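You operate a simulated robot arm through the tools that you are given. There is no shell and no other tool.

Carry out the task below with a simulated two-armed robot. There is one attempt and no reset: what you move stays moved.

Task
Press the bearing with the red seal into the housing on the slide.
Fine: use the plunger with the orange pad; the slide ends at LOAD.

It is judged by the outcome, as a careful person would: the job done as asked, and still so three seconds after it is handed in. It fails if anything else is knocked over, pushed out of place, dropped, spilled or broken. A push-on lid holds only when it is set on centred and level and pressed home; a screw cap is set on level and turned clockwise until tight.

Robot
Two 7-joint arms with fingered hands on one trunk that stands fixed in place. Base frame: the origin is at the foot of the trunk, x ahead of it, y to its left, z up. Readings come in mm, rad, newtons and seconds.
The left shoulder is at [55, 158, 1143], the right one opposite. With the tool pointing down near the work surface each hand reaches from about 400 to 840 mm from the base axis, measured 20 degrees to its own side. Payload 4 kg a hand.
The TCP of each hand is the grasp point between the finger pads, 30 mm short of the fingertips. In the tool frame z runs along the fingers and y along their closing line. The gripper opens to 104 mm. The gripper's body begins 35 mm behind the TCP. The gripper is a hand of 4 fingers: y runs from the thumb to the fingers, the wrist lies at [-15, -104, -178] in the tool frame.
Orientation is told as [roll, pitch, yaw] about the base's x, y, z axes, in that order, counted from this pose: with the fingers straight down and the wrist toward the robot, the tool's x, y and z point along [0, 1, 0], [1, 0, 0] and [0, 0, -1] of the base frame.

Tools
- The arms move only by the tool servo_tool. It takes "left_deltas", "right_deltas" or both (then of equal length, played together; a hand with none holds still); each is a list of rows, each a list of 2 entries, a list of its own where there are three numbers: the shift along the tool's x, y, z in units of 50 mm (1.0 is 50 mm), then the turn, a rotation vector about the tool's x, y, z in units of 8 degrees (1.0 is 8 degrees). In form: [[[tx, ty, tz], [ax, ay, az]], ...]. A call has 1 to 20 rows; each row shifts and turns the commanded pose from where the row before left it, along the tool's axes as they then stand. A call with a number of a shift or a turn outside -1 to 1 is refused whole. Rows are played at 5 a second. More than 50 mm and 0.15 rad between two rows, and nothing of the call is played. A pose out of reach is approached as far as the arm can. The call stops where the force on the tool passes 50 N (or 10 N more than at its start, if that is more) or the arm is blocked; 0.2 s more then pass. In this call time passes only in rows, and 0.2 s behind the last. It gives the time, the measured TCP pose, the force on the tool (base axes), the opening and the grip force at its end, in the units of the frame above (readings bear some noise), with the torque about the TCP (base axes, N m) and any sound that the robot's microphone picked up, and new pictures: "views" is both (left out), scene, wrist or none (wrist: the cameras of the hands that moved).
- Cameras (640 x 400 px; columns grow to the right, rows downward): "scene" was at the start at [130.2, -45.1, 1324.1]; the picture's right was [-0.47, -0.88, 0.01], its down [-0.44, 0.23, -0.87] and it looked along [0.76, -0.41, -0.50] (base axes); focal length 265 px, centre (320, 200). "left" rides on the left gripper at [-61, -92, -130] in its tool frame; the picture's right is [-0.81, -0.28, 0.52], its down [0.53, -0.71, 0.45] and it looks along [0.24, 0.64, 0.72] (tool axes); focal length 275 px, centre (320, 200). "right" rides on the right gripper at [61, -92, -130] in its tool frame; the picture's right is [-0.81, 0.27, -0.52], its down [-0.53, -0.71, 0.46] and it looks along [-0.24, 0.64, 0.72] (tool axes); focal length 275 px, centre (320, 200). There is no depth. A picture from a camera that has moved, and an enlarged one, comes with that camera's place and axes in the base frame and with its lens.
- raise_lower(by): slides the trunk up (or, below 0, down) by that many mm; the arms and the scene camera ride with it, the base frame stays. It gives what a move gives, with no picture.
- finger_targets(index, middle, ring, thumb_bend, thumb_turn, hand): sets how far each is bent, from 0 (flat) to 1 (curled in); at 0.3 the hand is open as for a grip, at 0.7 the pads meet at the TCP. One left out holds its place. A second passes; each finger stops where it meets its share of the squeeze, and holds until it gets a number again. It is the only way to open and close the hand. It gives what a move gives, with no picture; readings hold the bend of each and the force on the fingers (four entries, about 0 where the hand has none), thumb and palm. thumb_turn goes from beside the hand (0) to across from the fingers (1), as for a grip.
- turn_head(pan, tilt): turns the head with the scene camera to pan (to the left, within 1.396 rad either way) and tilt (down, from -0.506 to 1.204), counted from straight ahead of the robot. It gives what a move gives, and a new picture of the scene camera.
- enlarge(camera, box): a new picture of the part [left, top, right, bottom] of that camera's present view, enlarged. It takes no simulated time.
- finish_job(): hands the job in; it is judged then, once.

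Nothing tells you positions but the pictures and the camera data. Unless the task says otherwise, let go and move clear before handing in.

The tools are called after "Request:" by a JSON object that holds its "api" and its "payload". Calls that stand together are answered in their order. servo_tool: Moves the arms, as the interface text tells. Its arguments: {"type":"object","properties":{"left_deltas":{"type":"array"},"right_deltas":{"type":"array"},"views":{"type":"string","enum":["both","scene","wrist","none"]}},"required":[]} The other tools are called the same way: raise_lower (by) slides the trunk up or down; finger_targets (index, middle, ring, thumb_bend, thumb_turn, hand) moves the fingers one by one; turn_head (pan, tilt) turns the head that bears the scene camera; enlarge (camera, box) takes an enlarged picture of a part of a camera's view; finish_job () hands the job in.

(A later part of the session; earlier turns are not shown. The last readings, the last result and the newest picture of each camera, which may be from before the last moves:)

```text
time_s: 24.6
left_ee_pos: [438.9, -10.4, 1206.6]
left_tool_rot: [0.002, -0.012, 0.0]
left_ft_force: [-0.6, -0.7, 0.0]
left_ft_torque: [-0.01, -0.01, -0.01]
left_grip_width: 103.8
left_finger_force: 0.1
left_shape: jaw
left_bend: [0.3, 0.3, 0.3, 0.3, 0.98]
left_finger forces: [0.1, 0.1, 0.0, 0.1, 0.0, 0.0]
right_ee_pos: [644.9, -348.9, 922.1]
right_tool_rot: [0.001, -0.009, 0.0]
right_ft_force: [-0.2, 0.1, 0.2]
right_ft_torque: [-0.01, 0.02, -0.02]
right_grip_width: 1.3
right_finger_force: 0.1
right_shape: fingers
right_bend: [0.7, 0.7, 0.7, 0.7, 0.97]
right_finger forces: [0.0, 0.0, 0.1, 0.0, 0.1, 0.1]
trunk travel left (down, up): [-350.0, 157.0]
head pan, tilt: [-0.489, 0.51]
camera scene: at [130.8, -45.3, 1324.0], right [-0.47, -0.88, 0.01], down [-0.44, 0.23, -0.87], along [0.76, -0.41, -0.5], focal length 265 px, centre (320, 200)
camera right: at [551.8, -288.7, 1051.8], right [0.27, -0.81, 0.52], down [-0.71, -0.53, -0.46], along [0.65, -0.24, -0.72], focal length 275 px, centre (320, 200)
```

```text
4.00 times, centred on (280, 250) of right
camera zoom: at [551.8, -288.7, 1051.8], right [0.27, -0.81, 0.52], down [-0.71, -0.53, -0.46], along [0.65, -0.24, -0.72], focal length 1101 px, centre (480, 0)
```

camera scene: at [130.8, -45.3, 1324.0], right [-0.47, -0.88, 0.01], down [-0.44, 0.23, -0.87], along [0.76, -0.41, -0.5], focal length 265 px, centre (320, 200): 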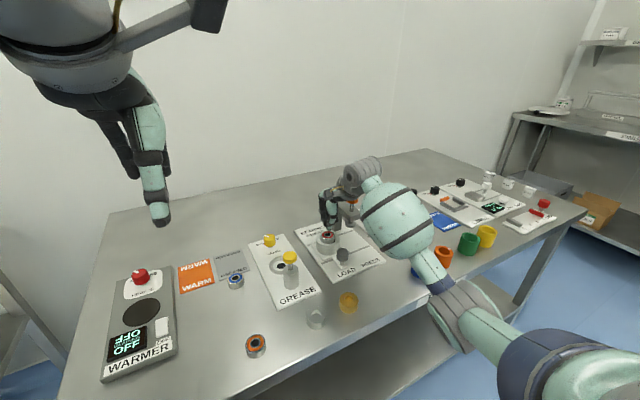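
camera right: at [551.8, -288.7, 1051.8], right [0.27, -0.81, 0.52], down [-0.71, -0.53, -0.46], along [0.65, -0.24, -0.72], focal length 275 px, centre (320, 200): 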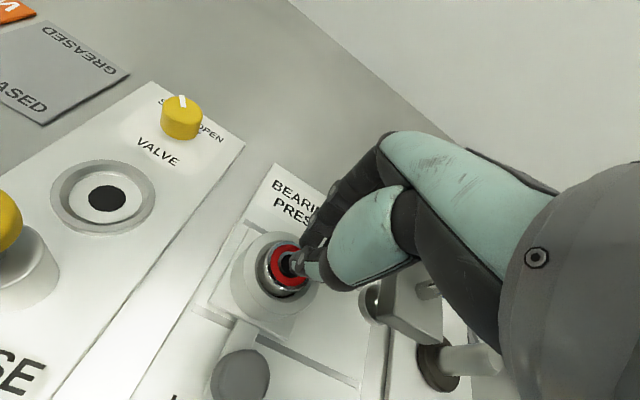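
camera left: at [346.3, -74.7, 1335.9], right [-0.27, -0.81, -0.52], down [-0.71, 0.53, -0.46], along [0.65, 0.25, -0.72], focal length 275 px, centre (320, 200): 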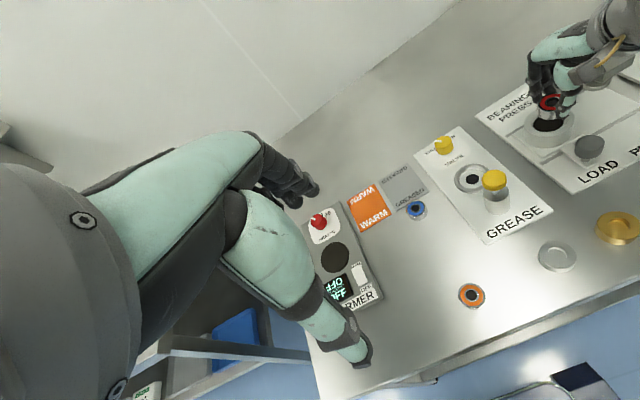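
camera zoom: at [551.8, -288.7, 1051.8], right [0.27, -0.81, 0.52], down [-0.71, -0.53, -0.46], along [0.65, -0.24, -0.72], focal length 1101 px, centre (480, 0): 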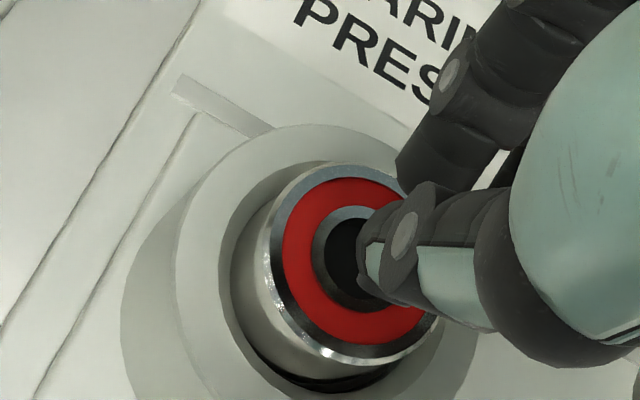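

The closed fingertips hover about 20 mm above the bearing. I'll shift toward its high side and press down lightly in small steps.

Request:
{"api": "servo_tool", "payload": {"right_deltas": [[[-0.14, -0.08, 0.1], [0, 0, 0]], [[0, 0, 0.15], [0, 0, 0]], [[0, 0, 0.05], [0, 0, 0]], [[0, 0, 0.03], [0, 0, 0]]], "views": "none"}}

Request:
{"api": "enlarge", "payload": {"camera": "scene", "box": [298, 205, 362, 245]}}

Request:
{"api": "enlarge", "payload": {"camera": "left", "box": [500, 75, 596, 135]}}

```text
time_s: 25.6
left_ee_pos: [439.5, -10.5, 1206.9]
left_tool_rot: [0.001, -0.013, 0.0]
left_ft_force: [-0.9, 0.9, 0.1]
left_ft_torque: [-0.02, 0.01, -0.02]
left_grip_width: 103.7
left_finger_force: 0.0
left_shape: jaw
left_bend: [0.3, 0.3, 0.3, 0.3, 0.98]
left_finger forces: [0.1, 0.1, 0.1, 0.0, 0.0, 0.0]
right_ee_pos: [641.7, -357.0, 905.3]
right_tool_rot: [0.001, -0.01, -0.001]
right_ft_force: [0.6, -0.1, 1.1]
right_ft_torque: [0.02, 0.0, 0.02]
right_grip_width: 1.5
right_finger_force: 0.1
right_shape: fingers
right_bend: [0.7, 0.7, 0.7, 0.7, 0.97]
right_finger forces: [0.0, 0.1, 0.0, 0.0, 0.0, 0.0]
trunk travel left (down, up): [-350.0, 157.0]
head pan, tilt: [-0.489, 0.51]
```

```text
10.00 times, centred on (330, 225) of scene
camera zoom: at [130.6, -45.2, 1324.0], right [-0.47, -0.88, 0.01], down [-0.44, 0.23, -0.87], along [0.76, -0.41, -0.5], focal length 2652 px, centre (220, -50)
```

zoom: 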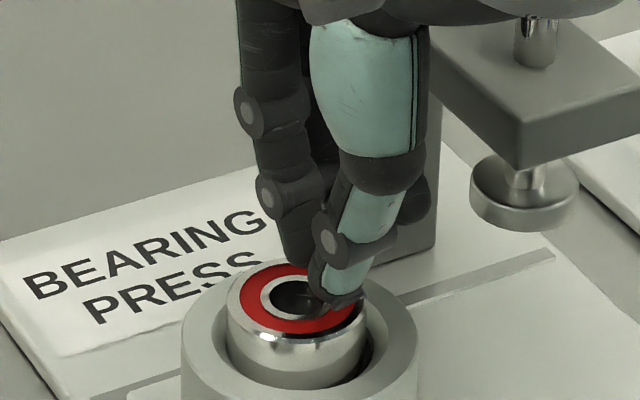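

```text
6.67 times, centred on (548, 105) of left
camera zoom: at [346.0, -72.3, 1336.1], right [-0.27, -0.81, -0.52], down [-0.71, 0.53, -0.46], along [0.65, 0.24, -0.72], focal length 1835 px, centre (-1200, 833)
```

zoom: 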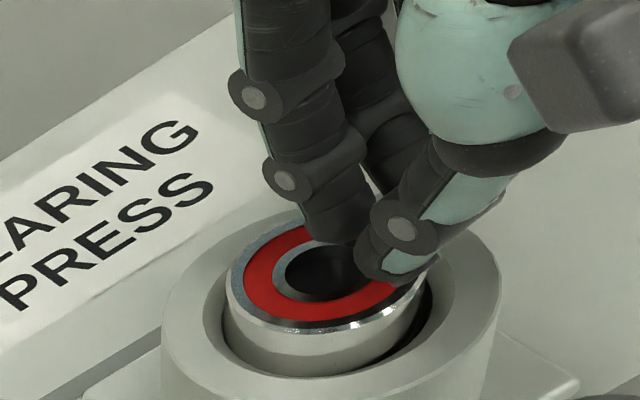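

The thumb tip is just above the high side of the bearing. I'll press gently in 1 mm steps.

Request:
{"api": "servo_tool", "payload": {"right_deltas": [[[0, 0, 0.03], [0, 0, 0]], [[0, 0, 0.02], [0, 0, 0]], [[0, 0, 0.02], [0, 0, 0]]], "views": "none"}}

Request:
{"api": "enlarge", "payload": {"camera": "scene", "box": [298, 205, 362, 245]}}

Request:
{"api": "enlarge", "payload": {"camera": "left", "box": [500, 75, 596, 135]}}

```text
time_s: 26.4
left_ee_pos: [439.2, -8.9, 1207.3]
left_tool_rot: [0.002, -0.013, 0.0]
left_ft_force: [0.1, 0.7, 1.0]
left_ft_torque: [-0.01, 0.01, 0.0]
left_grip_width: 104.1
left_finger_force: 0.1
left_shape: jaw
left_bend: [0.3, 0.3, 0.3, 0.3, 0.98]
left_finger forces: [0.0, 0.0, 0.0, 0.0, 0.0, 0.0]
right_ee_pos: [642.4, -356.8, 901.6]
right_tool_rot: [-0.001, -0.011, 0.0]
right_ft_force: [-0.2, 0.1, 0.1]
right_ft_torque: [0.01, -0.01, 0.01]
right_grip_width: 1.4
right_finger_force: 0.0
right_shape: fingers
right_bend: [0.7, 0.7, 0.7, 0.7, 0.97]
right_finger forces: [0.0, 0.0, 0.1, 0.0, 0.0, 0.1]
trunk travel left (down, up): [-350.0, 157.0]
head pan, tilt: [-0.489, 0.51]
```

```text
10.00 times, centred on (330, 225) of scene
camera zoom: at [130.7, -45.1, 1324.0], right [-0.47, -0.88, 0.01], down [-0.44, 0.23, -0.87], along [0.76, -0.41, -0.5], focal length 2652 px, centre (220, -50)
```

zoom: 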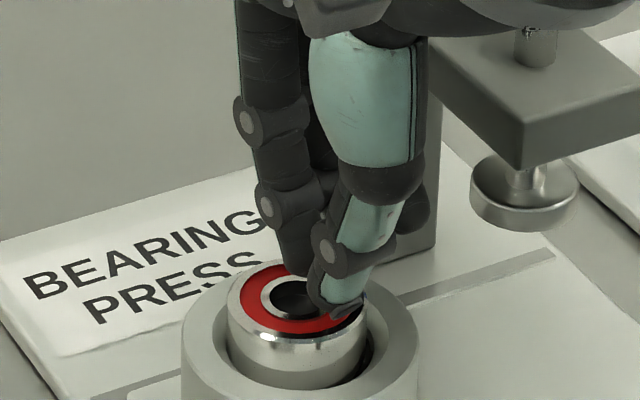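

```text
6.67 times, centred on (548, 105) of left
camera zoom: at [346.1, -72.2, 1336.0], right [-0.27, -0.81, -0.52], down [-0.71, 0.53, -0.46], along [0.65, 0.24, -0.72], focal length 1835 px, centre (-1200, 833)
```

zoom: 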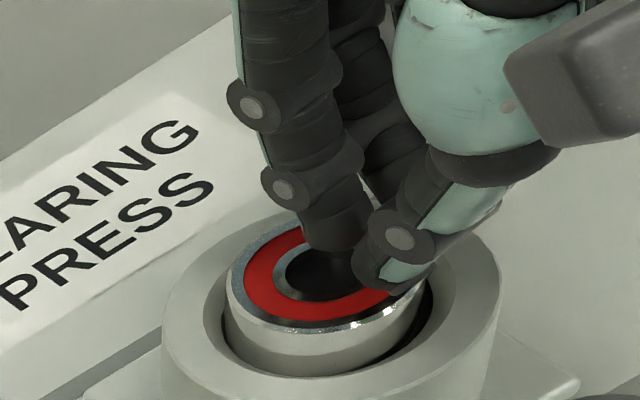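

Still no contact force; I'll continue down in 1 mm steps.

Request:
{"api": "servo_tool", "payload": {"right_deltas": [[[0, 0, 0.02], [0, 0, 0]], [[0, 0, 0.02], [0, 0, 0]], [[0, 0, 0.01], [0, 0, 0]]], "views": "none"}}

Request:
{"api": "enlarge", "payload": {"camera": "left", "box": [500, 75, 596, 135]}}

```text
time_s: 27.2
left_ee_pos: [438.7, -9.7, 1206.3]
left_tool_rot: [0.002, -0.013, -0.001]
left_ft_force: [-0.1, 0.5, -0.3]
left_ft_torque: [0.02, 0.0, 0.02]
left_grip_width: 103.7
left_finger_force: 0.1
left_shape: jaw
left_bend: [0.3, 0.3, 0.3, 0.3, 0.98]
left_finger forces: [0.0, 0.0, 0.0, 0.0, 0.0, 0.0]
right_ee_pos: [642.5, -356.6, 898.6]
right_tool_rot: [0.001, -0.011, 0.002]
right_ft_force: [0.0, 0.2, 0.2]
right_ft_torque: [-0.05, -0.01, 0.04]
right_grip_width: 1.2
right_finger_force: 0.0
right_shape: fingers
right_bend: [0.7, 0.7, 0.7, 0.7, 0.97]
right_finger forces: [0.1, 0.0, 0.0, 0.1, 0.0, 0.0]
trunk travel left (down, up): [-350.0, 157.0]
head pan, tilt: [-0.489, 0.51]
```

```text
6.67 times, centred on (548, 105) of left
camera zoom: at [346.1, -72.2, 1336.0], right [-0.27, -0.81, -0.52], down [-0.71, 0.53, -0.46], along [0.65, 0.24, -0.72], focal length 1835 px, centre (-1200, 833)
```

zoom: 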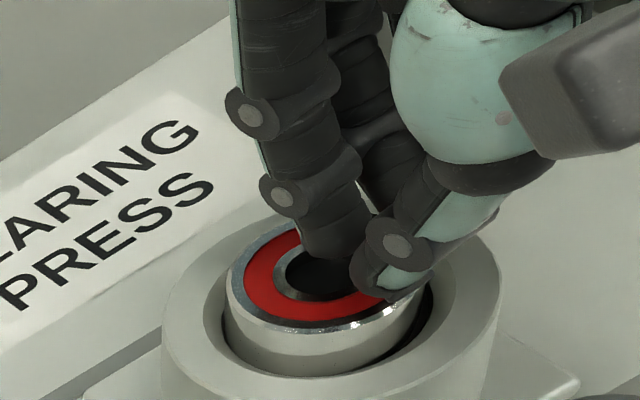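

Request:
{"api": "servo_tool", "payload": {"right_deltas": [[[0, 0, 0.02], [0, 0, 0]], [[0, 0, 0.02], [0, 0, 0]]], "views": "none"}}

Request:
{"api": "enlarge", "payload": {"camera": "left", "box": [500, 75, 596, 135]}}

```text
time_s: 27.8
left_ee_pos: [439.1, -9.5, 1206.8]
left_tool_rot: [0.001, -0.011, 0.0]
left_ft_force: [-0.5, 0.4, -1.4]
left_ft_torque: [-0.04, -0.02, 0.02]
left_grip_width: 104.0
left_finger_force: 0.1
left_shape: jaw
left_bend: [0.3, 0.3, 0.3, 0.3, 0.98]
left_finger forces: [0.1, 0.0, 0.1, 0.1, 0.0, 0.0]
right_ee_pos: [641.6, -356.8, 896.8]
right_tool_rot: [0.001, -0.011, 0.0]
right_ft_force: [-0.4, -0.1, -0.4]
right_ft_torque: [0.01, 0.04, 0.02]
right_grip_width: 1.5
right_finger_force: 0.0
right_shape: fingers
right_bend: [0.7, 0.7, 0.7, 0.7, 0.97]
right_finger forces: [0.0, 0.0, 0.0, 0.0, 0.0, 0.0]
trunk travel left (down, up): [-350.0, 157.0]
head pan, tilt: [-0.489, 0.51]
```

```text
6.67 times, centred on (548, 105) of left
camera zoom: at [346.1, -72.2, 1336.0], right [-0.27, -0.81, -0.52], down [-0.71, 0.53, -0.46], along [0.65, 0.24, -0.72], focal length 1835 px, centre (-1200, 833)
```

zoom: 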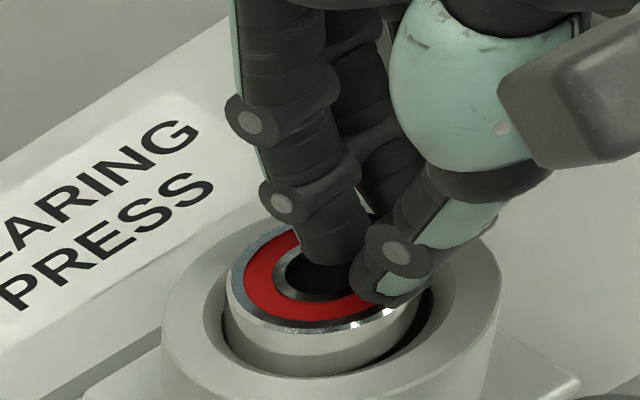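

Request:
{"api": "enlarge", "payload": {"camera": "scene", "box": [312, 218, 344, 238]}}

Request:
{"api": "enlarge", "payload": {"camera": "right", "box": [200, 200, 360, 300]}}

```text
16.00 times, centred on (328, 228) of scene
camera zoom: at [130.7, -45.1, 1324.0], right [-0.47, -0.88, 0.01], down [-0.44, 0.23, -0.87], along [0.76, -0.41, -0.5], focal length 4244 px, centre (192, -248)
```

zoom: 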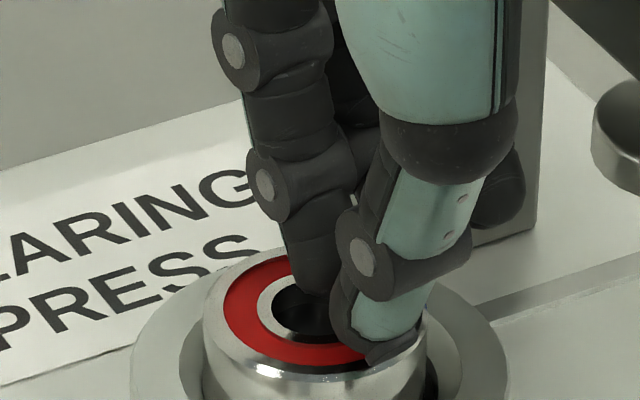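

```text
4.00 times, centred on (280, 250) of right
camera zoom: at [548.5, -295.5, 1027.1], right [0.27, -0.81, 0.52], down [-0.71, -0.53, -0.46], along [0.65, -0.24, -0.72], focal length 1101 px, centre (480, 0)
```

zoom: 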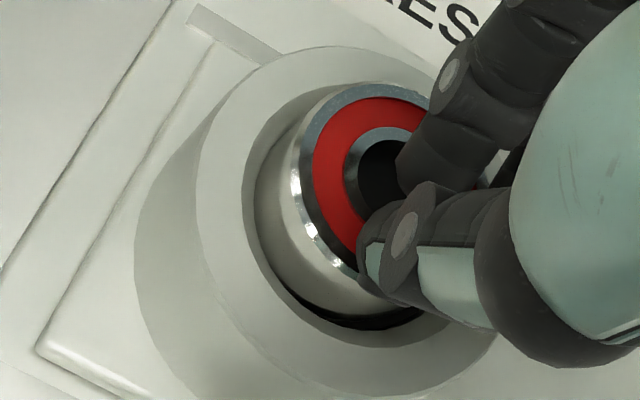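

Request:
{"api": "servo_tool", "payload": {"right_deltas": [[[0.02, 0.05, 0.0], [0, 0, 0]], [[0, 0, 0.02], [0, 0, 0]], [[0, 0, 0.02], [0, 0, 0]]], "views": "none"}}

Request:
{"api": "enlarge", "payload": {"camera": "scene", "box": [312, 218, 344, 238]}}

Request:
{"api": "enlarge", "payload": {"camera": "left", "box": [500, 75, 596, 135]}}

```text
time_s: 28.6
left_ee_pos: [437.2, -9.7, 1206.2]
left_tool_rot: [0.0, -0.011, 0.0]
left_ft_force: [1.0, -0.3, 0.6]
left_ft_torque: [-0.01, 0.02, -0.01]
left_grip_width: 103.8
left_finger_force: 0.1
left_shape: jaw
left_bend: [0.3, 0.3, 0.3, 0.3, 0.98]
left_finger forces: [0.0, 0.0, 0.0, 0.0, 0.0, 0.0]
right_ee_pos: [645.0, -355.2, 895.4]
right_tool_rot: [-0.001, -0.013, -0.001]
right_ft_force: [-0.1, -0.4, 1.5]
right_ft_torque: [0.02, 0.05, 0.01]
right_grip_width: 1.4
right_finger_force: 0.5
right_shape: fingers
right_bend: [0.7, 0.7, 0.7, 0.7, 0.97]
right_finger forces: [0.0, 0.0, 0.1, 0.0, 1.5, 0.1]
trunk travel left (down, up): [-350.0, 157.0]
head pan, tilt: [-0.489, 0.51]
```

```text
16.00 times, centred on (328, 228) of scene
camera zoom: at [130.4, -44.9, 1324.1], right [-0.47, -0.88, 0.01], down [-0.44, 0.23, -0.87], along [0.76, -0.41, -0.5], focal length 4244 px, centre (192, -248)
```

zoom: 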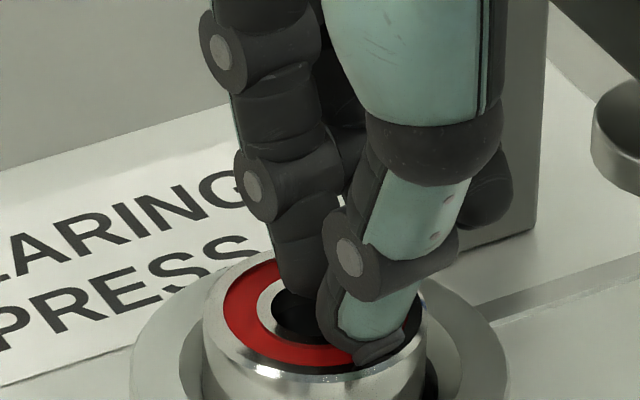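

```text
6.67 times, centred on (548, 105) of left
camera zoom: at [345.8, -72.1, 1336.2], right [-0.27, -0.81, -0.52], down [-0.71, 0.53, -0.46], along [0.65, 0.24, -0.72], focal length 1835 px, centre (-1200, 833)
```

zoom: 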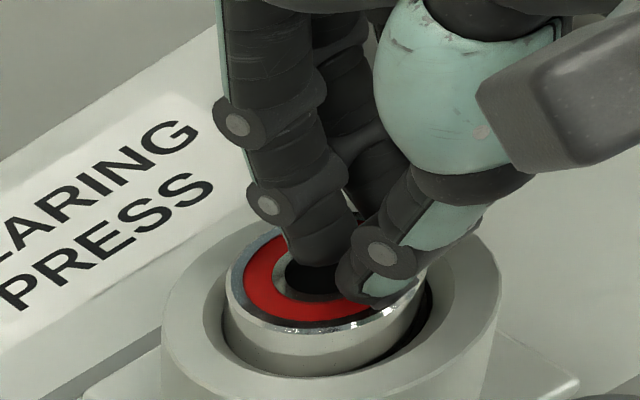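

The thumb tip has just touched the high side (1.5 N). I'll press a bit more.

Request:
{"api": "servo_tool", "payload": {"right_deltas": [[[0, 0, 0.02], [0, 0, 0]], [[0, 0, 0.02], [0, 0, 0]]], "views": "none"}}

Request:
{"api": "enlarge", "payload": {"camera": "scene", "box": [312, 222, 344, 242]}}

Request:
{"api": "enlarge", "payload": {"camera": "left", "box": [500, 75, 596, 135]}}

```text
time_s: 29.2
left_ee_pos: [437.9, -10.3, 1207.1]
left_tool_rot: [-0.001, -0.014, 0.001]
left_ft_force: [-0.3, 0.3, 0.6]
left_ft_torque: [0.0, 0.02, 0.0]
left_grip_width: 103.9
left_finger_force: 0.0
left_shape: jaw
left_bend: [0.3, 0.3, 0.3, 0.3, 0.98]
left_finger forces: [0.1, 0.0, 0.0, 0.1, 0.0, 0.0]
right_ee_pos: [643.9, -355.1, 895.1]
right_tool_rot: [-0.001, -0.012, 0.002]
right_ft_force: [-0.3, 0.1, 6.4]
right_ft_torque: [0.05, 0.09, 0.04]
right_grip_width: 0.4
right_finger_force: 2.8
right_shape: fingers
right_bend: [0.7, 0.7, 0.7, 0.7, 0.97]
right_finger forces: [0.0, 0.0, 0.0, 0.0, 5.7, 0.1]
trunk travel left (down, up): [-350.0, 157.0]
head pan, tilt: [-0.489, 0.51]
```

```text
16.00 times, centred on (328, 232) of scene
camera zoom: at [129.8, -44.7, 1324.2], right [-0.47, -0.88, 0.01], down [-0.44, 0.23, -0.87], along [0.76, -0.41, -0.5], focal length 4244 px, centre (192, -312)
```

zoom: 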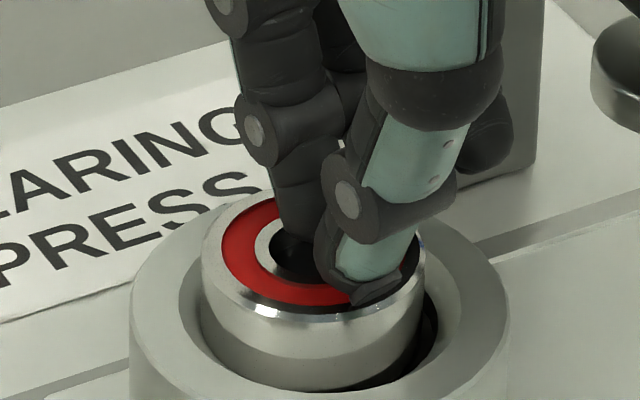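

```text
6.67 times, centred on (548, 105) of left
camera zoom: at [345.3, -71.9, 1336.3], right [-0.27, -0.81, -0.52], down [-0.71, 0.53, -0.46], along [0.65, 0.24, -0.72], focal length 1835 px, centre (-1200, 833)
```

zoom: 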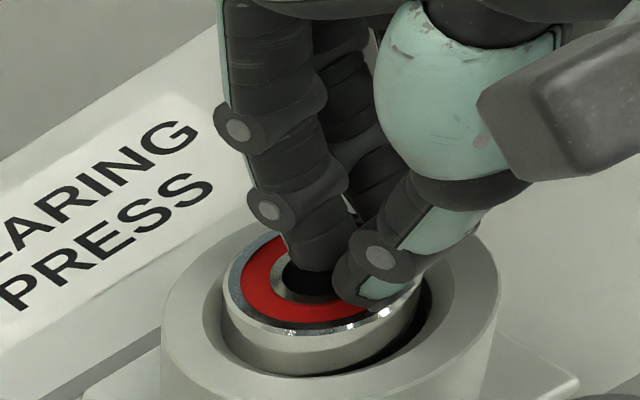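

About 6 N so far. I'll press slightly more, to roughly 12 N, then lift to look.

Request:
{"api": "servo_tool", "payload": {"right_deltas": [[[0, 0, 0.02], [0, 0, 0]], [[0, 0, 0.02], [0, 0, 0]]], "views": "none"}}

Request:
{"api": "servo_tool", "payload": {"right_deltas": [[[0, 0, -0.1], [0, 0, 0]], [[0, 0, -0.5], [0, 0, 0]], [[0, 0, -0.5], [0, 0, 0]], [[0, 0, -0.5], [0, 0, 0]]], "views": "none"}}

Request:
{"api": "enlarge", "payload": {"camera": "scene", "box": [312, 222, 344, 242]}}

Request:
{"api": "enlarge", "payload": {"camera": "left", "box": [520, 100, 584, 140]}}

Request:
{"api": "enlarge", "payload": {"camera": "right", "box": [200, 230, 296, 290]}}

```text
time_s: 29.8
left_ee_pos: [438.6, -9.3, 1206.3]
left_tool_rot: [0.001, -0.012, 0.001]
left_ft_force: [0.4, -0.4, 0.9]
left_ft_torque: [-0.01, 0.0, 0.02]
left_grip_width: 103.8
left_finger_force: 0.1
left_shape: jaw
left_bend: [0.3, 0.3, 0.3, 0.3, 0.98]
left_finger forces: [0.0, 0.0, 0.0, 0.0, 0.0, 0.0]
right_ee_pos: [643.9, -355.3, 890.7]
right_tool_rot: [0.0, -0.012, 0.0]
right_ft_force: [-1.4, -0.4, 5.6]
right_ft_torque: [0.05, 0.09, -0.02]
right_grip_width: 0.5
right_finger_force: 3.0
right_shape: fingers
right_bend: [0.7, 0.7, 0.7, 0.7, 0.97]
right_finger forces: [0.0, 0.0, 0.0, 0.1, 5.7, 0.0]
trunk travel left (down, up): [-350.0, 157.0]
head pan, tilt: [-0.489, 0.51]
```

```text
time_s: 30.8
left_ee_pos: [438.0, -9.3, 1206.5]
left_tool_rot: [0.0, -0.012, 0.001]
left_ft_force: [-1.0, 0.3, 0.3]
left_ft_torque: [-0.01, 0.0, 0.0]
left_grip_width: 103.9
left_finger_force: 0.1
left_shape: jaw
left_bend: [0.3, 0.3, 0.3, 0.3, 0.98]
left_finger forces: [0.1, 0.0, 0.0, 0.1, 0.0, 0.1]
right_ee_pos: [642.8, -356.2, 970.3]
right_tool_rot: [-0.001, -0.01, 0.001]
right_ft_force: [0.1, -0.4, -1.0]
right_ft_torque: [0.02, -0.01, 0.0]
right_grip_width: 1.0
right_finger_force: 0.1
right_shape: fingers
right_bend: [0.7, 0.7, 0.7, 0.7, 0.97]
right_finger forces: [0.0, 0.0, 0.0, 0.0, 0.0, 0.1]
trunk travel left (down, up): [-350.0, 157.0]
head pan, tilt: [-0.489, 0.51]
```

```text
16.00 times, centred on (328, 232) of scene
camera zoom: at [130.7, -44.7, 1324.1], right [-0.47, -0.88, 0.01], down [-0.44, 0.23, -0.87], along [0.76, -0.41, -0.5], focal length 4244 px, centre (192, -312)
```

zoom: 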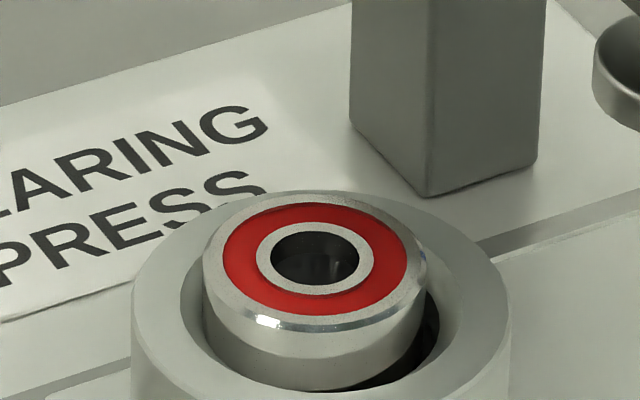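

```text
10.00 times, centred on (552, 120) of left
camera zoom: at [346.1, -71.8, 1336.1], right [-0.27, -0.81, -0.52], down [-0.71, 0.53, -0.46], along [0.65, 0.24, -0.72], focal length 2753 px, centre (-2000, 1000)
```

zoom: 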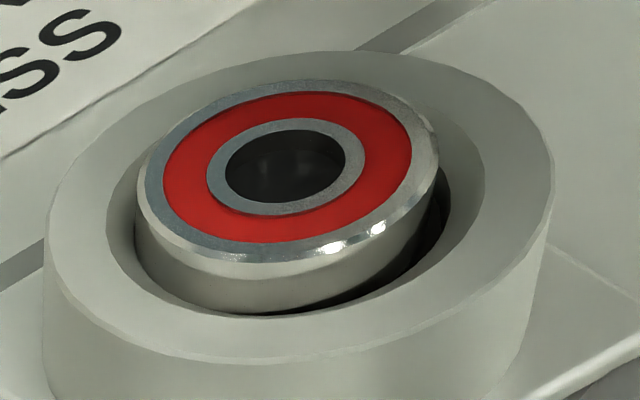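

```text
6.67 times, centred on (248, 260) of right
camera zoom: at [549.6, -294.5, 1101.7], right [0.27, -0.81, 0.52], down [-0.71, -0.53, -0.46], along [0.65, -0.24, -0.72], focal length 1835 px, centre (800, -200)
```

zoom: 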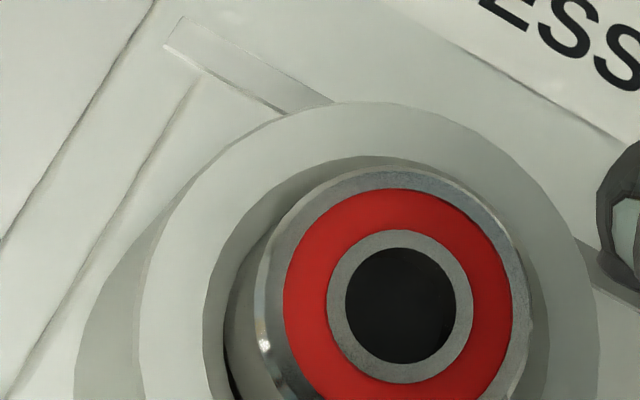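

The bearing dropped about 3 mm and now looks more level. I'll zoom in further to check the tilt.

Request:
{"api": "enlarge", "payload": {"camera": "scene", "box": [318, 228, 338, 246]}}

Request:
{"api": "enlarge", "payload": {"camera": "left", "box": [524, 104, 576, 138]}}

Request:
{"api": "enlarge", "payload": {"camera": "right", "box": [200, 240, 296, 300]}}

```text
16.00 times, centred on (328, 237) of scene
camera zoom: at [130.7, -44.7, 1324.1], right [-0.47, -0.88, 0.01], down [-0.44, 0.23, -0.87], along [0.76, -0.41, -0.5], focal length 4244 px, centre (192, -392)
```

zoom: 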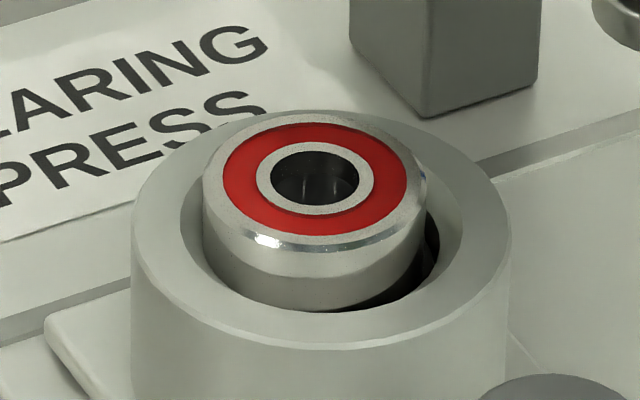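

```text
11.76 times, centred on (550, 121) of left
camera zoom: at [346.1, -71.8, 1336.1], right [-0.27, -0.81, -0.52], down [-0.71, 0.53, -0.46], along [0.65, 0.24, -0.72], focal length 3238 px, centre (-2386, 1129)
```

zoom: 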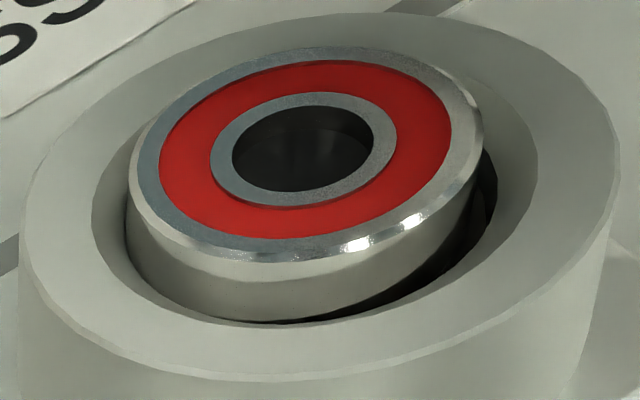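

```text
6.67 times, centred on (248, 270) of right
camera zoom: at [549.6, -294.5, 1101.7], right [0.27, -0.81, 0.52], down [-0.71, -0.53, -0.46], along [0.65, -0.24, -0.72], focal length 1835 px, centre (800, -267)
```

zoom: 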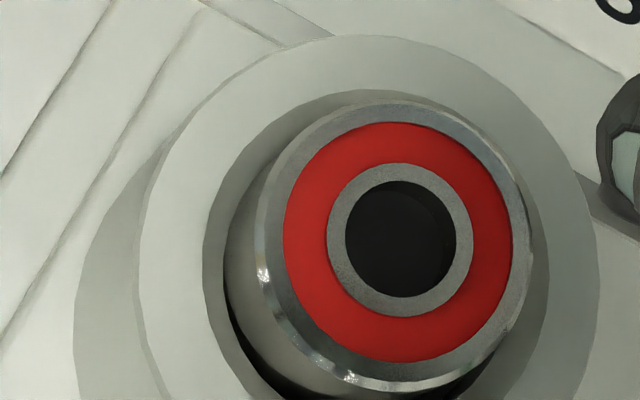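

The bearing sits evenly in the mouth with a small eccentric gap. Next is the slide: I'll raise the hand, back away and turn it (yaw) so the fingers and thumb can straddle the grey knob along the slide direction.

Request:
{"api": "servo_tool", "payload": {"right_deltas": [[[0, -0.4, -0.6], [0, 0, 0]], [[0, -0.4, -0.4], [0, 0, -1]], [[0, -0.3, 0], [0, 0, -1]], [[0, -0.3, 0], [0, 0, -1]], [[0, 0, 0], [0, 0, -1]], [[0, 0, 0], [0, 0, -1]]], "views": "both"}}

Request:
{"api": "enlarge", "payload": {"camera": "scene", "box": [290, 190, 400, 280]}}

Request:
{"api": "enlarge", "payload": {"camera": "left", "box": [480, 50, 640, 190]}}

```text
time_s: 32.2
left_ee_pos: [439.4, -9.6, 1206.8]
left_tool_rot: [0.001, -0.012, 0.001]
left_ft_force: [-0.6, -0.5, 0.1]
left_ft_torque: [0.01, 0.01, 0.01]
left_grip_width: 103.5
left_finger_force: 0.1
left_shape: jaw
left_bend: [0.3, 0.3, 0.3, 0.3, 0.98]
left_finger forces: [0.1, 0.0, 0.0, 0.0, 0.0, 0.0]
right_ee_pos: [573.9, -362.5, 1021.1]
right_tool_rot: [-0.005, -0.009, 0.7]
right_ft_force: [-0.7, 0.6, -0.7]
right_ft_torque: [-0.02, -0.01, 0.03]
right_grip_width: 0.9
right_finger_force: 0.0
right_shape: fingers
right_bend: [0.7, 0.7, 0.7, 0.7, 0.97]
right_finger forces: [0.0, 0.0, 0.0, 0.0, 0.1, 0.0]
trunk travel left (down, up): [-350.0, 157.0]
head pan, tilt: [-0.489, 0.51]
camera scene: at [131.0, -45.2, 1324.0], right [-0.47, -0.88, 0.01], down [-0.44, 0.23, -0.87], along [0.76, -0.41, -0.5], focal length 265 px, centre (320, 200)
camera right: at [462.4, -374.6, 1150.5], right [0.73, -0.44, 0.52], down [-0.2, -0.87, -0.46], along [0.66, 0.23, -0.72], focal length 275 px, centre (320, 200)
```

scene: 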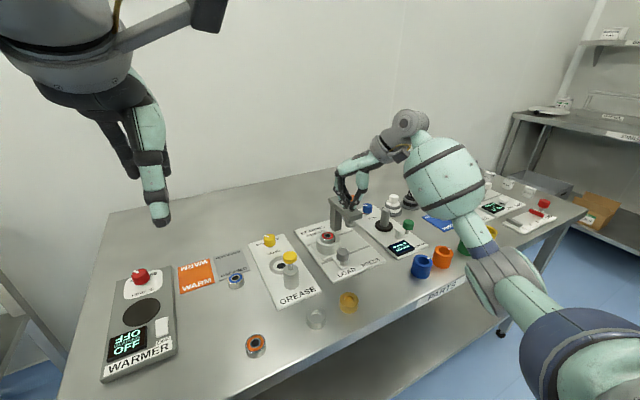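
right: 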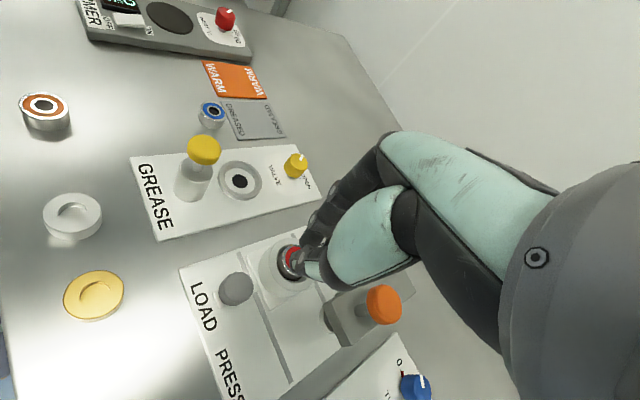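

```text
4.44 times, centred on (345, 235) of scene
camera zoom: at [131.0, -45.2, 1324.0], right [-0.47, -0.88, 0.01], down [-0.44, 0.23, -0.87], along [0.76, -0.41, -0.5], focal length 1179 px, centre (209, 44)
```

zoom: 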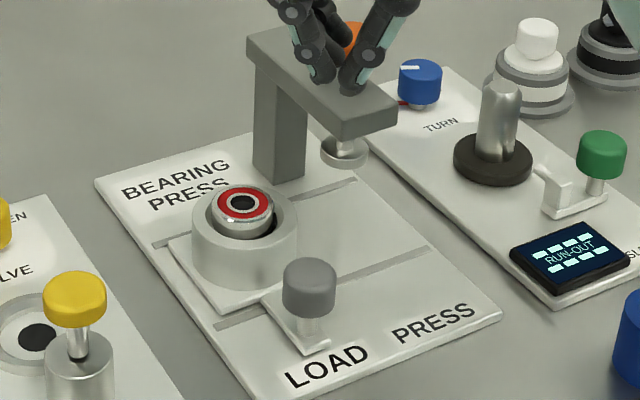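

```text
2.86 times, centred on (560, 120) of left
camera zoom: at [346.5, -72.3, 1335.9], right [-0.27, -0.81, -0.52], down [-0.71, 0.53, -0.46], along [0.65, 0.24, -0.72], focal length 786 px, centre (-366, 429)
```

zoom: 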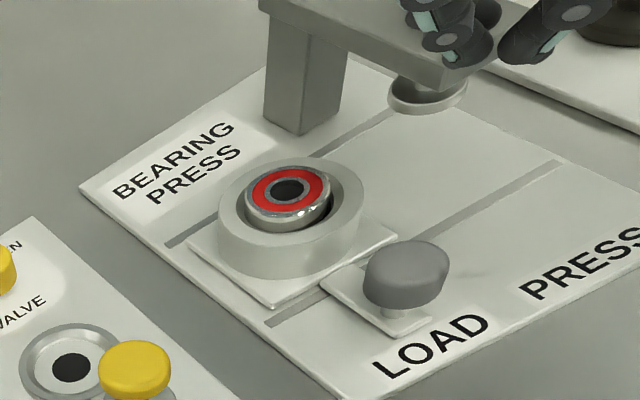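

The hand turned cleanly to 40° yaw, and I see the grey knob (about 32 mm across) near (569, -352, top 860). I'll turn further toward 80° and open the fingers so they can straddle the knob.

Request:
{"api": "servo_tool", "payload": {"right_deltas": [[[0, 0, 0], [0, 0, -1]], [[0, 0, 0], [0, 0, -1]], [[0, 0, 0], [0, 0, -1]], [[0, 0, 0], [0, 0, -1]], [[0, 0, 0], [0, 0, -1]]], "views": "none"}}

Request:
{"api": "finger_targets", "payload": {"hand": "right", "index": 0.36, "middle": 0.36, "ring": 0.36, "thumb_bend": 0.36}}

Request:
{"api": "servo_tool", "payload": {"right_deltas": [[[0, 0, 0], [0, 0, 0]]], "views": "both"}}

```text
time_s: 33.4
left_ee_pos: [439.7, -9.2, 1205.6]
left_tool_rot: [0.001, -0.013, -0.001]
left_ft_force: [0.0, 0.3, 0.1]
left_ft_torque: [-0.03, -0.02, -0.01]
left_grip_width: 103.8
left_finger_force: 0.1
left_shape: jaw
left_bend: [0.3, 0.3, 0.3, 0.3, 0.98]
left_finger forces: [0.0, 0.0, 0.0, 0.1, 0.1, 0.1]
right_ee_pos: [574.8, -362.4, 1019.5]
right_tool_rot: [-0.012, -0.001, 1.398]
right_ft_force: [-0.6, 0.2, -0.2]
right_ft_torque: [-0.03, -0.04, 0.01]
right_grip_width: 0.5
right_finger_force: 0.1
right_shape: fingers
right_bend: [0.7, 0.7, 0.7, 0.7, 0.97]
right_finger forces: [0.0, 0.0, 0.1, 0.0, 0.0, 0.0]
trunk travel left (down, up): [-350.0, 157.0]
head pan, tilt: [-0.489, 0.51]
```

```text
time_s: 34.4
left_ee_pos: [439.2, -9.5, 1206.4]
left_tool_rot: [0.001, -0.013, 0.001]
left_ft_force: [-0.1, -0.2, 0.2]
left_ft_torque: [-0.01, 0.04, -0.01]
left_grip_width: 103.9
left_finger_force: 0.0
left_shape: jaw
left_bend: [0.3, 0.3, 0.3, 0.3, 0.98]
left_finger forces: [0.1, 0.0, 0.0, 0.1, 0.1, 0.1]
right_ee_pos: [574.2, -363.2, 1020.4]
right_tool_rot: [-0.011, -0.001, 1.396]
right_ft_force: [-0.4, -0.8, 0.7]
right_ft_torque: [-0.02, 0.0, 0.01]
right_grip_width: 87.5
right_finger_force: 0.0
right_shape: fingers
right_bend: [0.36, 0.36, 0.36, 0.36, 0.97]
right_finger forces: [0.0, 0.0, 0.0, 0.0, 0.0, 0.0]
trunk travel left (down, up): [-350.0, 157.0]
head pan, tilt: [-0.489, 0.51]
```

```text
time_s: 34.8
left_ee_pos: [439.8, -9.1, 1207.0]
left_tool_rot: [0.0, -0.012, 0.0]
left_ft_force: [0.0, 0.3, -0.4]
left_ft_torque: [0.01, -0.02, 0.0]
left_grip_width: 103.9
left_finger_force: 0.1
left_shape: jaw
left_bend: [0.3, 0.3, 0.3, 0.3, 0.98]
left_finger forces: [0.0, 0.2, 0.0, 0.0, 0.1, 0.1]
right_ee_pos: [573.9, -361.9, 1020.4]
right_tool_rot: [-0.012, -0.004, 1.396]
right_ft_force: [0.1, 0.9, -1.2]
right_ft_torque: [0.02, -0.02, 0.01]
right_grip_width: 87.6
right_finger_force: 0.1
right_shape: fingers
right_bend: [0.36, 0.36, 0.36, 0.36, 0.97]
right_finger forces: [0.1, 0.1, 0.0, 0.0, 0.1, 0.0]
trunk travel left (down, up): [-350.0, 157.0]
head pan, tilt: [-0.489, 0.51]
camera scene: at [130.7, -45.1, 1324.0], right [-0.47, -0.88, 0.01], down [-0.44, 0.23, -0.87], along [0.76, -0.41, -0.5], focal length 265 px, centre (320, 200)
camera right: at [496.0, -442.3, 1151.0], right [0.84, 0.13, 0.53], down [0.41, -0.8, -0.45], along [0.36, 0.59, -0.72], focal length 275 px, centre (320, 200)
```

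scene: 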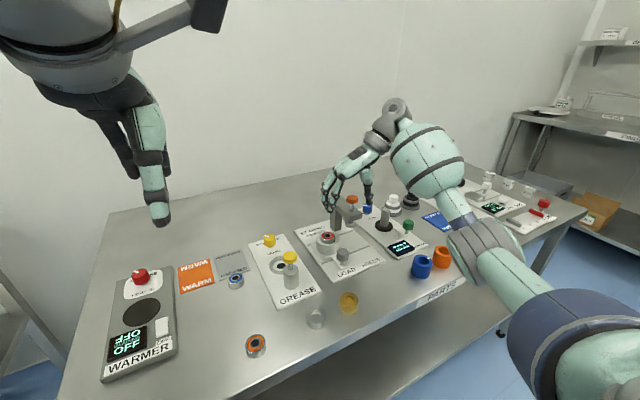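
right: 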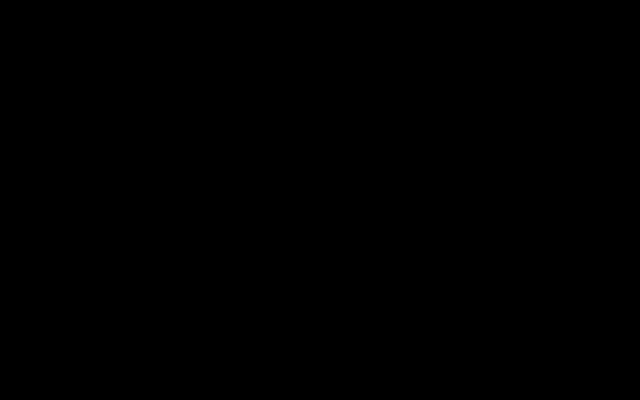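

The hand is at 80° yaw and open. The right wrist picture is black, so I'll check whether it is blocked or a dropout, and look at the knob from the other cameras.

Request:
{"api": "enlarge", "payload": {"camera": "right", "box": [160, 100, 480, 300]}}

Request:
{"api": "enlarge", "payload": {"camera": "scene", "box": [300, 140, 420, 280]}}

Request:
{"api": "enlarge", "payload": {"camera": "left", "box": [480, 20, 640, 180]}}

```text
2.00 times, centred on (320, 200) of right
camera zoom: at [496.0, -442.3, 1151.0], right [0.84, 0.13, 0.53], down [0.41, -0.8, -0.45], along [0.36, 0.59, -0.72], focal length 551 px, centre (320, 200)
```

zoom: 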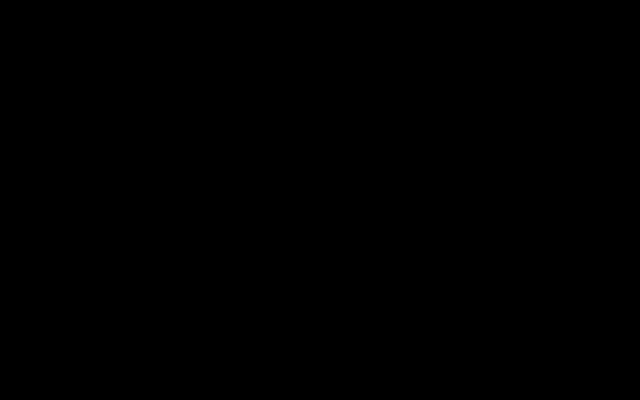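

```text
2.86 times, centred on (360, 210) of scene
camera zoom: at [130.7, -45.1, 1324.0], right [-0.47, -0.88, 0.01], down [-0.44, 0.23, -0.87], along [0.76, -0.41, -0.5], focal length 758 px, centre (206, 171)
```

zoom: 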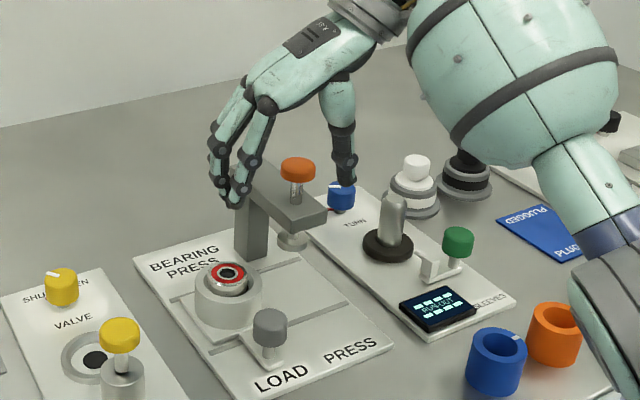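

```text
2.50 times, centred on (560, 100) of left
camera zoom: at [346.1, -72.2, 1336.0], right [-0.27, -0.81, -0.52], down [-0.71, 0.53, -0.46], along [0.65, 0.24, -0.72], focal length 688 px, centre (-280, 450)
```

zoom: 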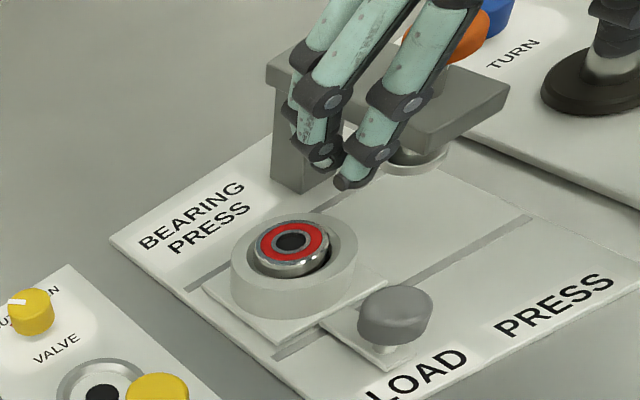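

The wrist camera is simply covered by the forearm in this pose. I'll finish the turn to about 88°, centre over the knob, and descend partway while watching with the other cameras.

Request:
{"api": "servo_tool", "payload": {"right_deltas": [[[0, 0, 0], [0, 0, -1]], [[0.12, 0.2, 0.3], [0, 0, 0]], [[0, 0, 0.6], [0, 0, 0]], [[0, 0, 0.6], [0, 0, 0]], [[0, 0, 0.5], [0, 0, 0]]], "views": "scene"}}

Request:
{"api": "enlarge", "payload": {"camera": "scene", "box": [290, 170, 410, 290]}}

Request:
{"api": "enlarge", "payload": {"camera": "left", "box": [480, 20, 640, 180]}}

```text
time_s: 36.0
left_ee_pos: [439.3, -10.0, 1206.3]
left_tool_rot: [0.002, -0.011, -0.002]
left_ft_force: [0.0, 0.0, 0.5]
left_ft_torque: [-0.04, 0.0, -0.03]
left_grip_width: 103.9
left_finger_force: 0.2
left_shape: jaw
left_bend: [0.3, 0.3, 0.3, 0.3, 0.98]
left_finger forces: [0.1, 0.0, 0.1, 0.0, 0.0, 0.1]
right_ee_pos: [570.3, -353.4, 920.0]
right_tool_rot: [-0.011, 0.0, 1.536]
right_ft_force: [0.5, -0.2, 0.7]
right_ft_torque: [-0.02, -0.02, 0.0]
right_grip_width: 88.1
right_finger_force: 0.0
right_shape: fingers
right_bend: [0.36, 0.36, 0.36, 0.36, 0.97]
right_finger forces: [0.1, 0.0, 0.0, 0.0, 0.1, 0.0]
trunk travel left (down, up): [-350.0, 157.0]
head pan, tilt: [-0.489, 0.51]
camera scene: at [130.7, -45.4, 1324.0], right [-0.47, -0.88, 0.01], down [-0.44, 0.23, -0.87], along [0.76, -0.41, -0.5], focal length 265 px, centre (320, 200)
```

scene: 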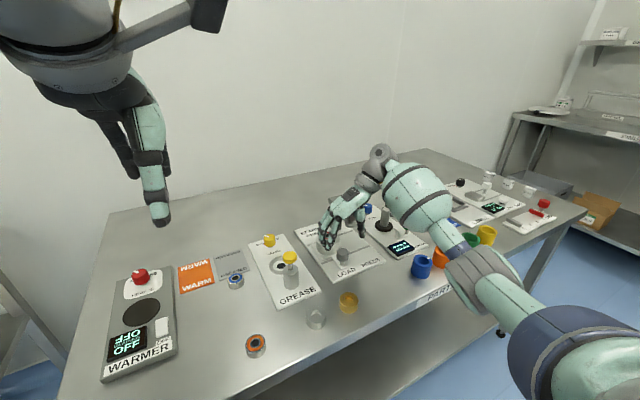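

```text
3.33 times, centred on (350, 230) of scene
camera zoom: at [130.7, -45.4, 1324.0], right [-0.47, -0.88, 0.01], down [-0.44, 0.23, -0.87], along [0.76, -0.41, -0.5], focal length 884 px, centre (220, 100)
```

zoom: 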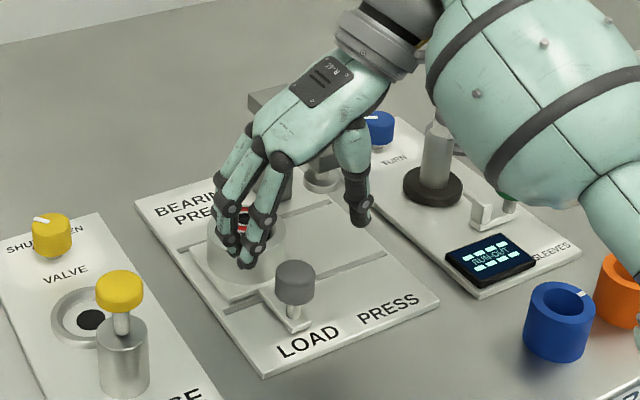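

```text
2.50 times, centred on (560, 100) of left
camera zoom: at [346.1, -72.5, 1336.0], right [-0.27, -0.81, -0.52], down [-0.71, 0.53, -0.46], along [0.65, 0.24, -0.72], focal length 688 px, centre (-280, 450)
```

zoom: 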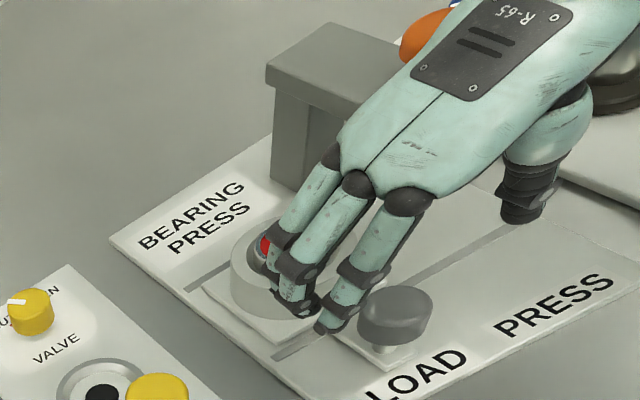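

The fingers and thumb straddle the knob properly. I'll shift back about 9 mm in x to keep the palm clear of the press beam, then descend to knob height.

Request:
{"api": "servo_tool", "payload": {"right_deltas": [[[0.18, 0, 0.3], [0, 0, 0]], [[0, 0, 0.4], [0, 0, 0]], [[0, 0, 0.24], [0, 0, 0]]], "views": "scene"}}

Request:
{"api": "enlarge", "payload": {"camera": "scene", "box": [290, 190, 390, 290]}}

Request:
{"api": "enlarge", "payload": {"camera": "left", "box": [480, 40, 640, 180]}}

```text
time_s: 36.8
left_ee_pos: [439.9, -8.5, 1206.9]
left_tool_rot: [0.003, -0.013, 0.0]
left_ft_force: [1.0, 0.0, 0.0]
left_ft_torque: [0.02, -0.01, 0.0]
left_grip_width: 103.9
left_finger_force: 0.1
left_shape: jaw
left_bend: [0.3, 0.3, 0.3, 0.3, 0.98]
left_finger forces: [0.1, 0.0, 0.0, 0.0, 0.1, 0.1]
right_ee_pos: [561.6, -352.0, 874.0]
right_tool_rot: [-0.012, 0.0, 1.534]
right_ft_force: [0.1, -0.4, -0.8]
right_ft_torque: [0.0, 0.01, 0.0]
right_grip_width: 87.5
right_finger_force: 0.0
right_shape: fingers
right_bend: [0.36, 0.36, 0.36, 0.36, 0.97]
right_finger forces: [0.0, 0.0, 0.0, 0.1, 0.0, 0.0]
trunk travel left (down, up): [-350.0, 157.0]
head pan, tilt: [-0.489, 0.51]
camera scene: at [130.9, -45.1, 1324.0], right [-0.47, -0.88, 0.01], down [-0.44, 0.23, -0.87], along [0.76, -0.41, -0.5], focal length 265 px, centre (320, 200)
```

scene: 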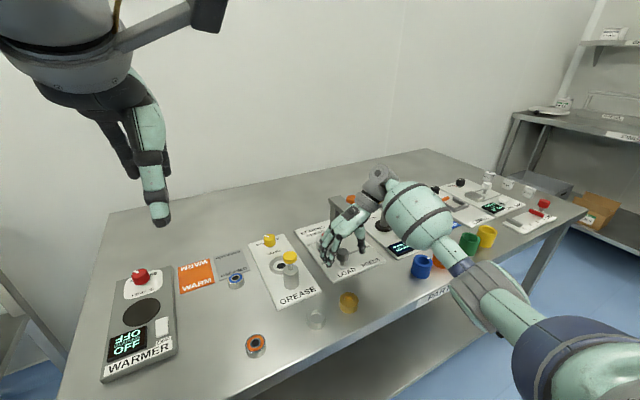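

```text
4.00 times, centred on (340, 240) of scene
camera zoom: at [130.9, -45.1, 1324.0], right [-0.47, -0.88, 0.01], down [-0.44, 0.23, -0.87], along [0.76, -0.41, -0.5], focal length 1061 px, centre (240, 40)
```

zoom: 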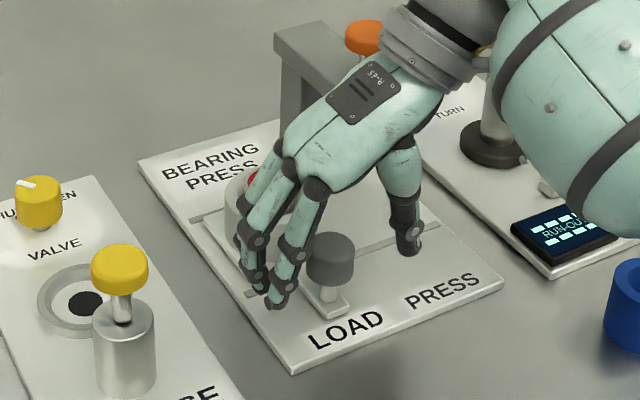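

```text
2.86 times, centred on (560, 110) of left
camera zoom: at [346.3, -72.2, 1336.0], right [-0.27, -0.81, -0.52], down [-0.71, 0.53, -0.46], along [0.65, 0.24, -0.72], focal length 786 px, centre (-366, 457)
```

zoom: 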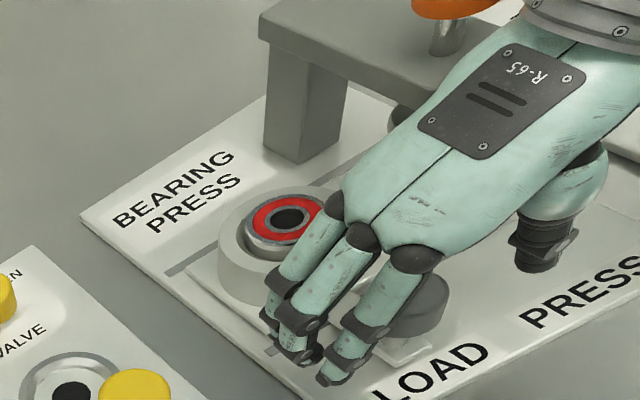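

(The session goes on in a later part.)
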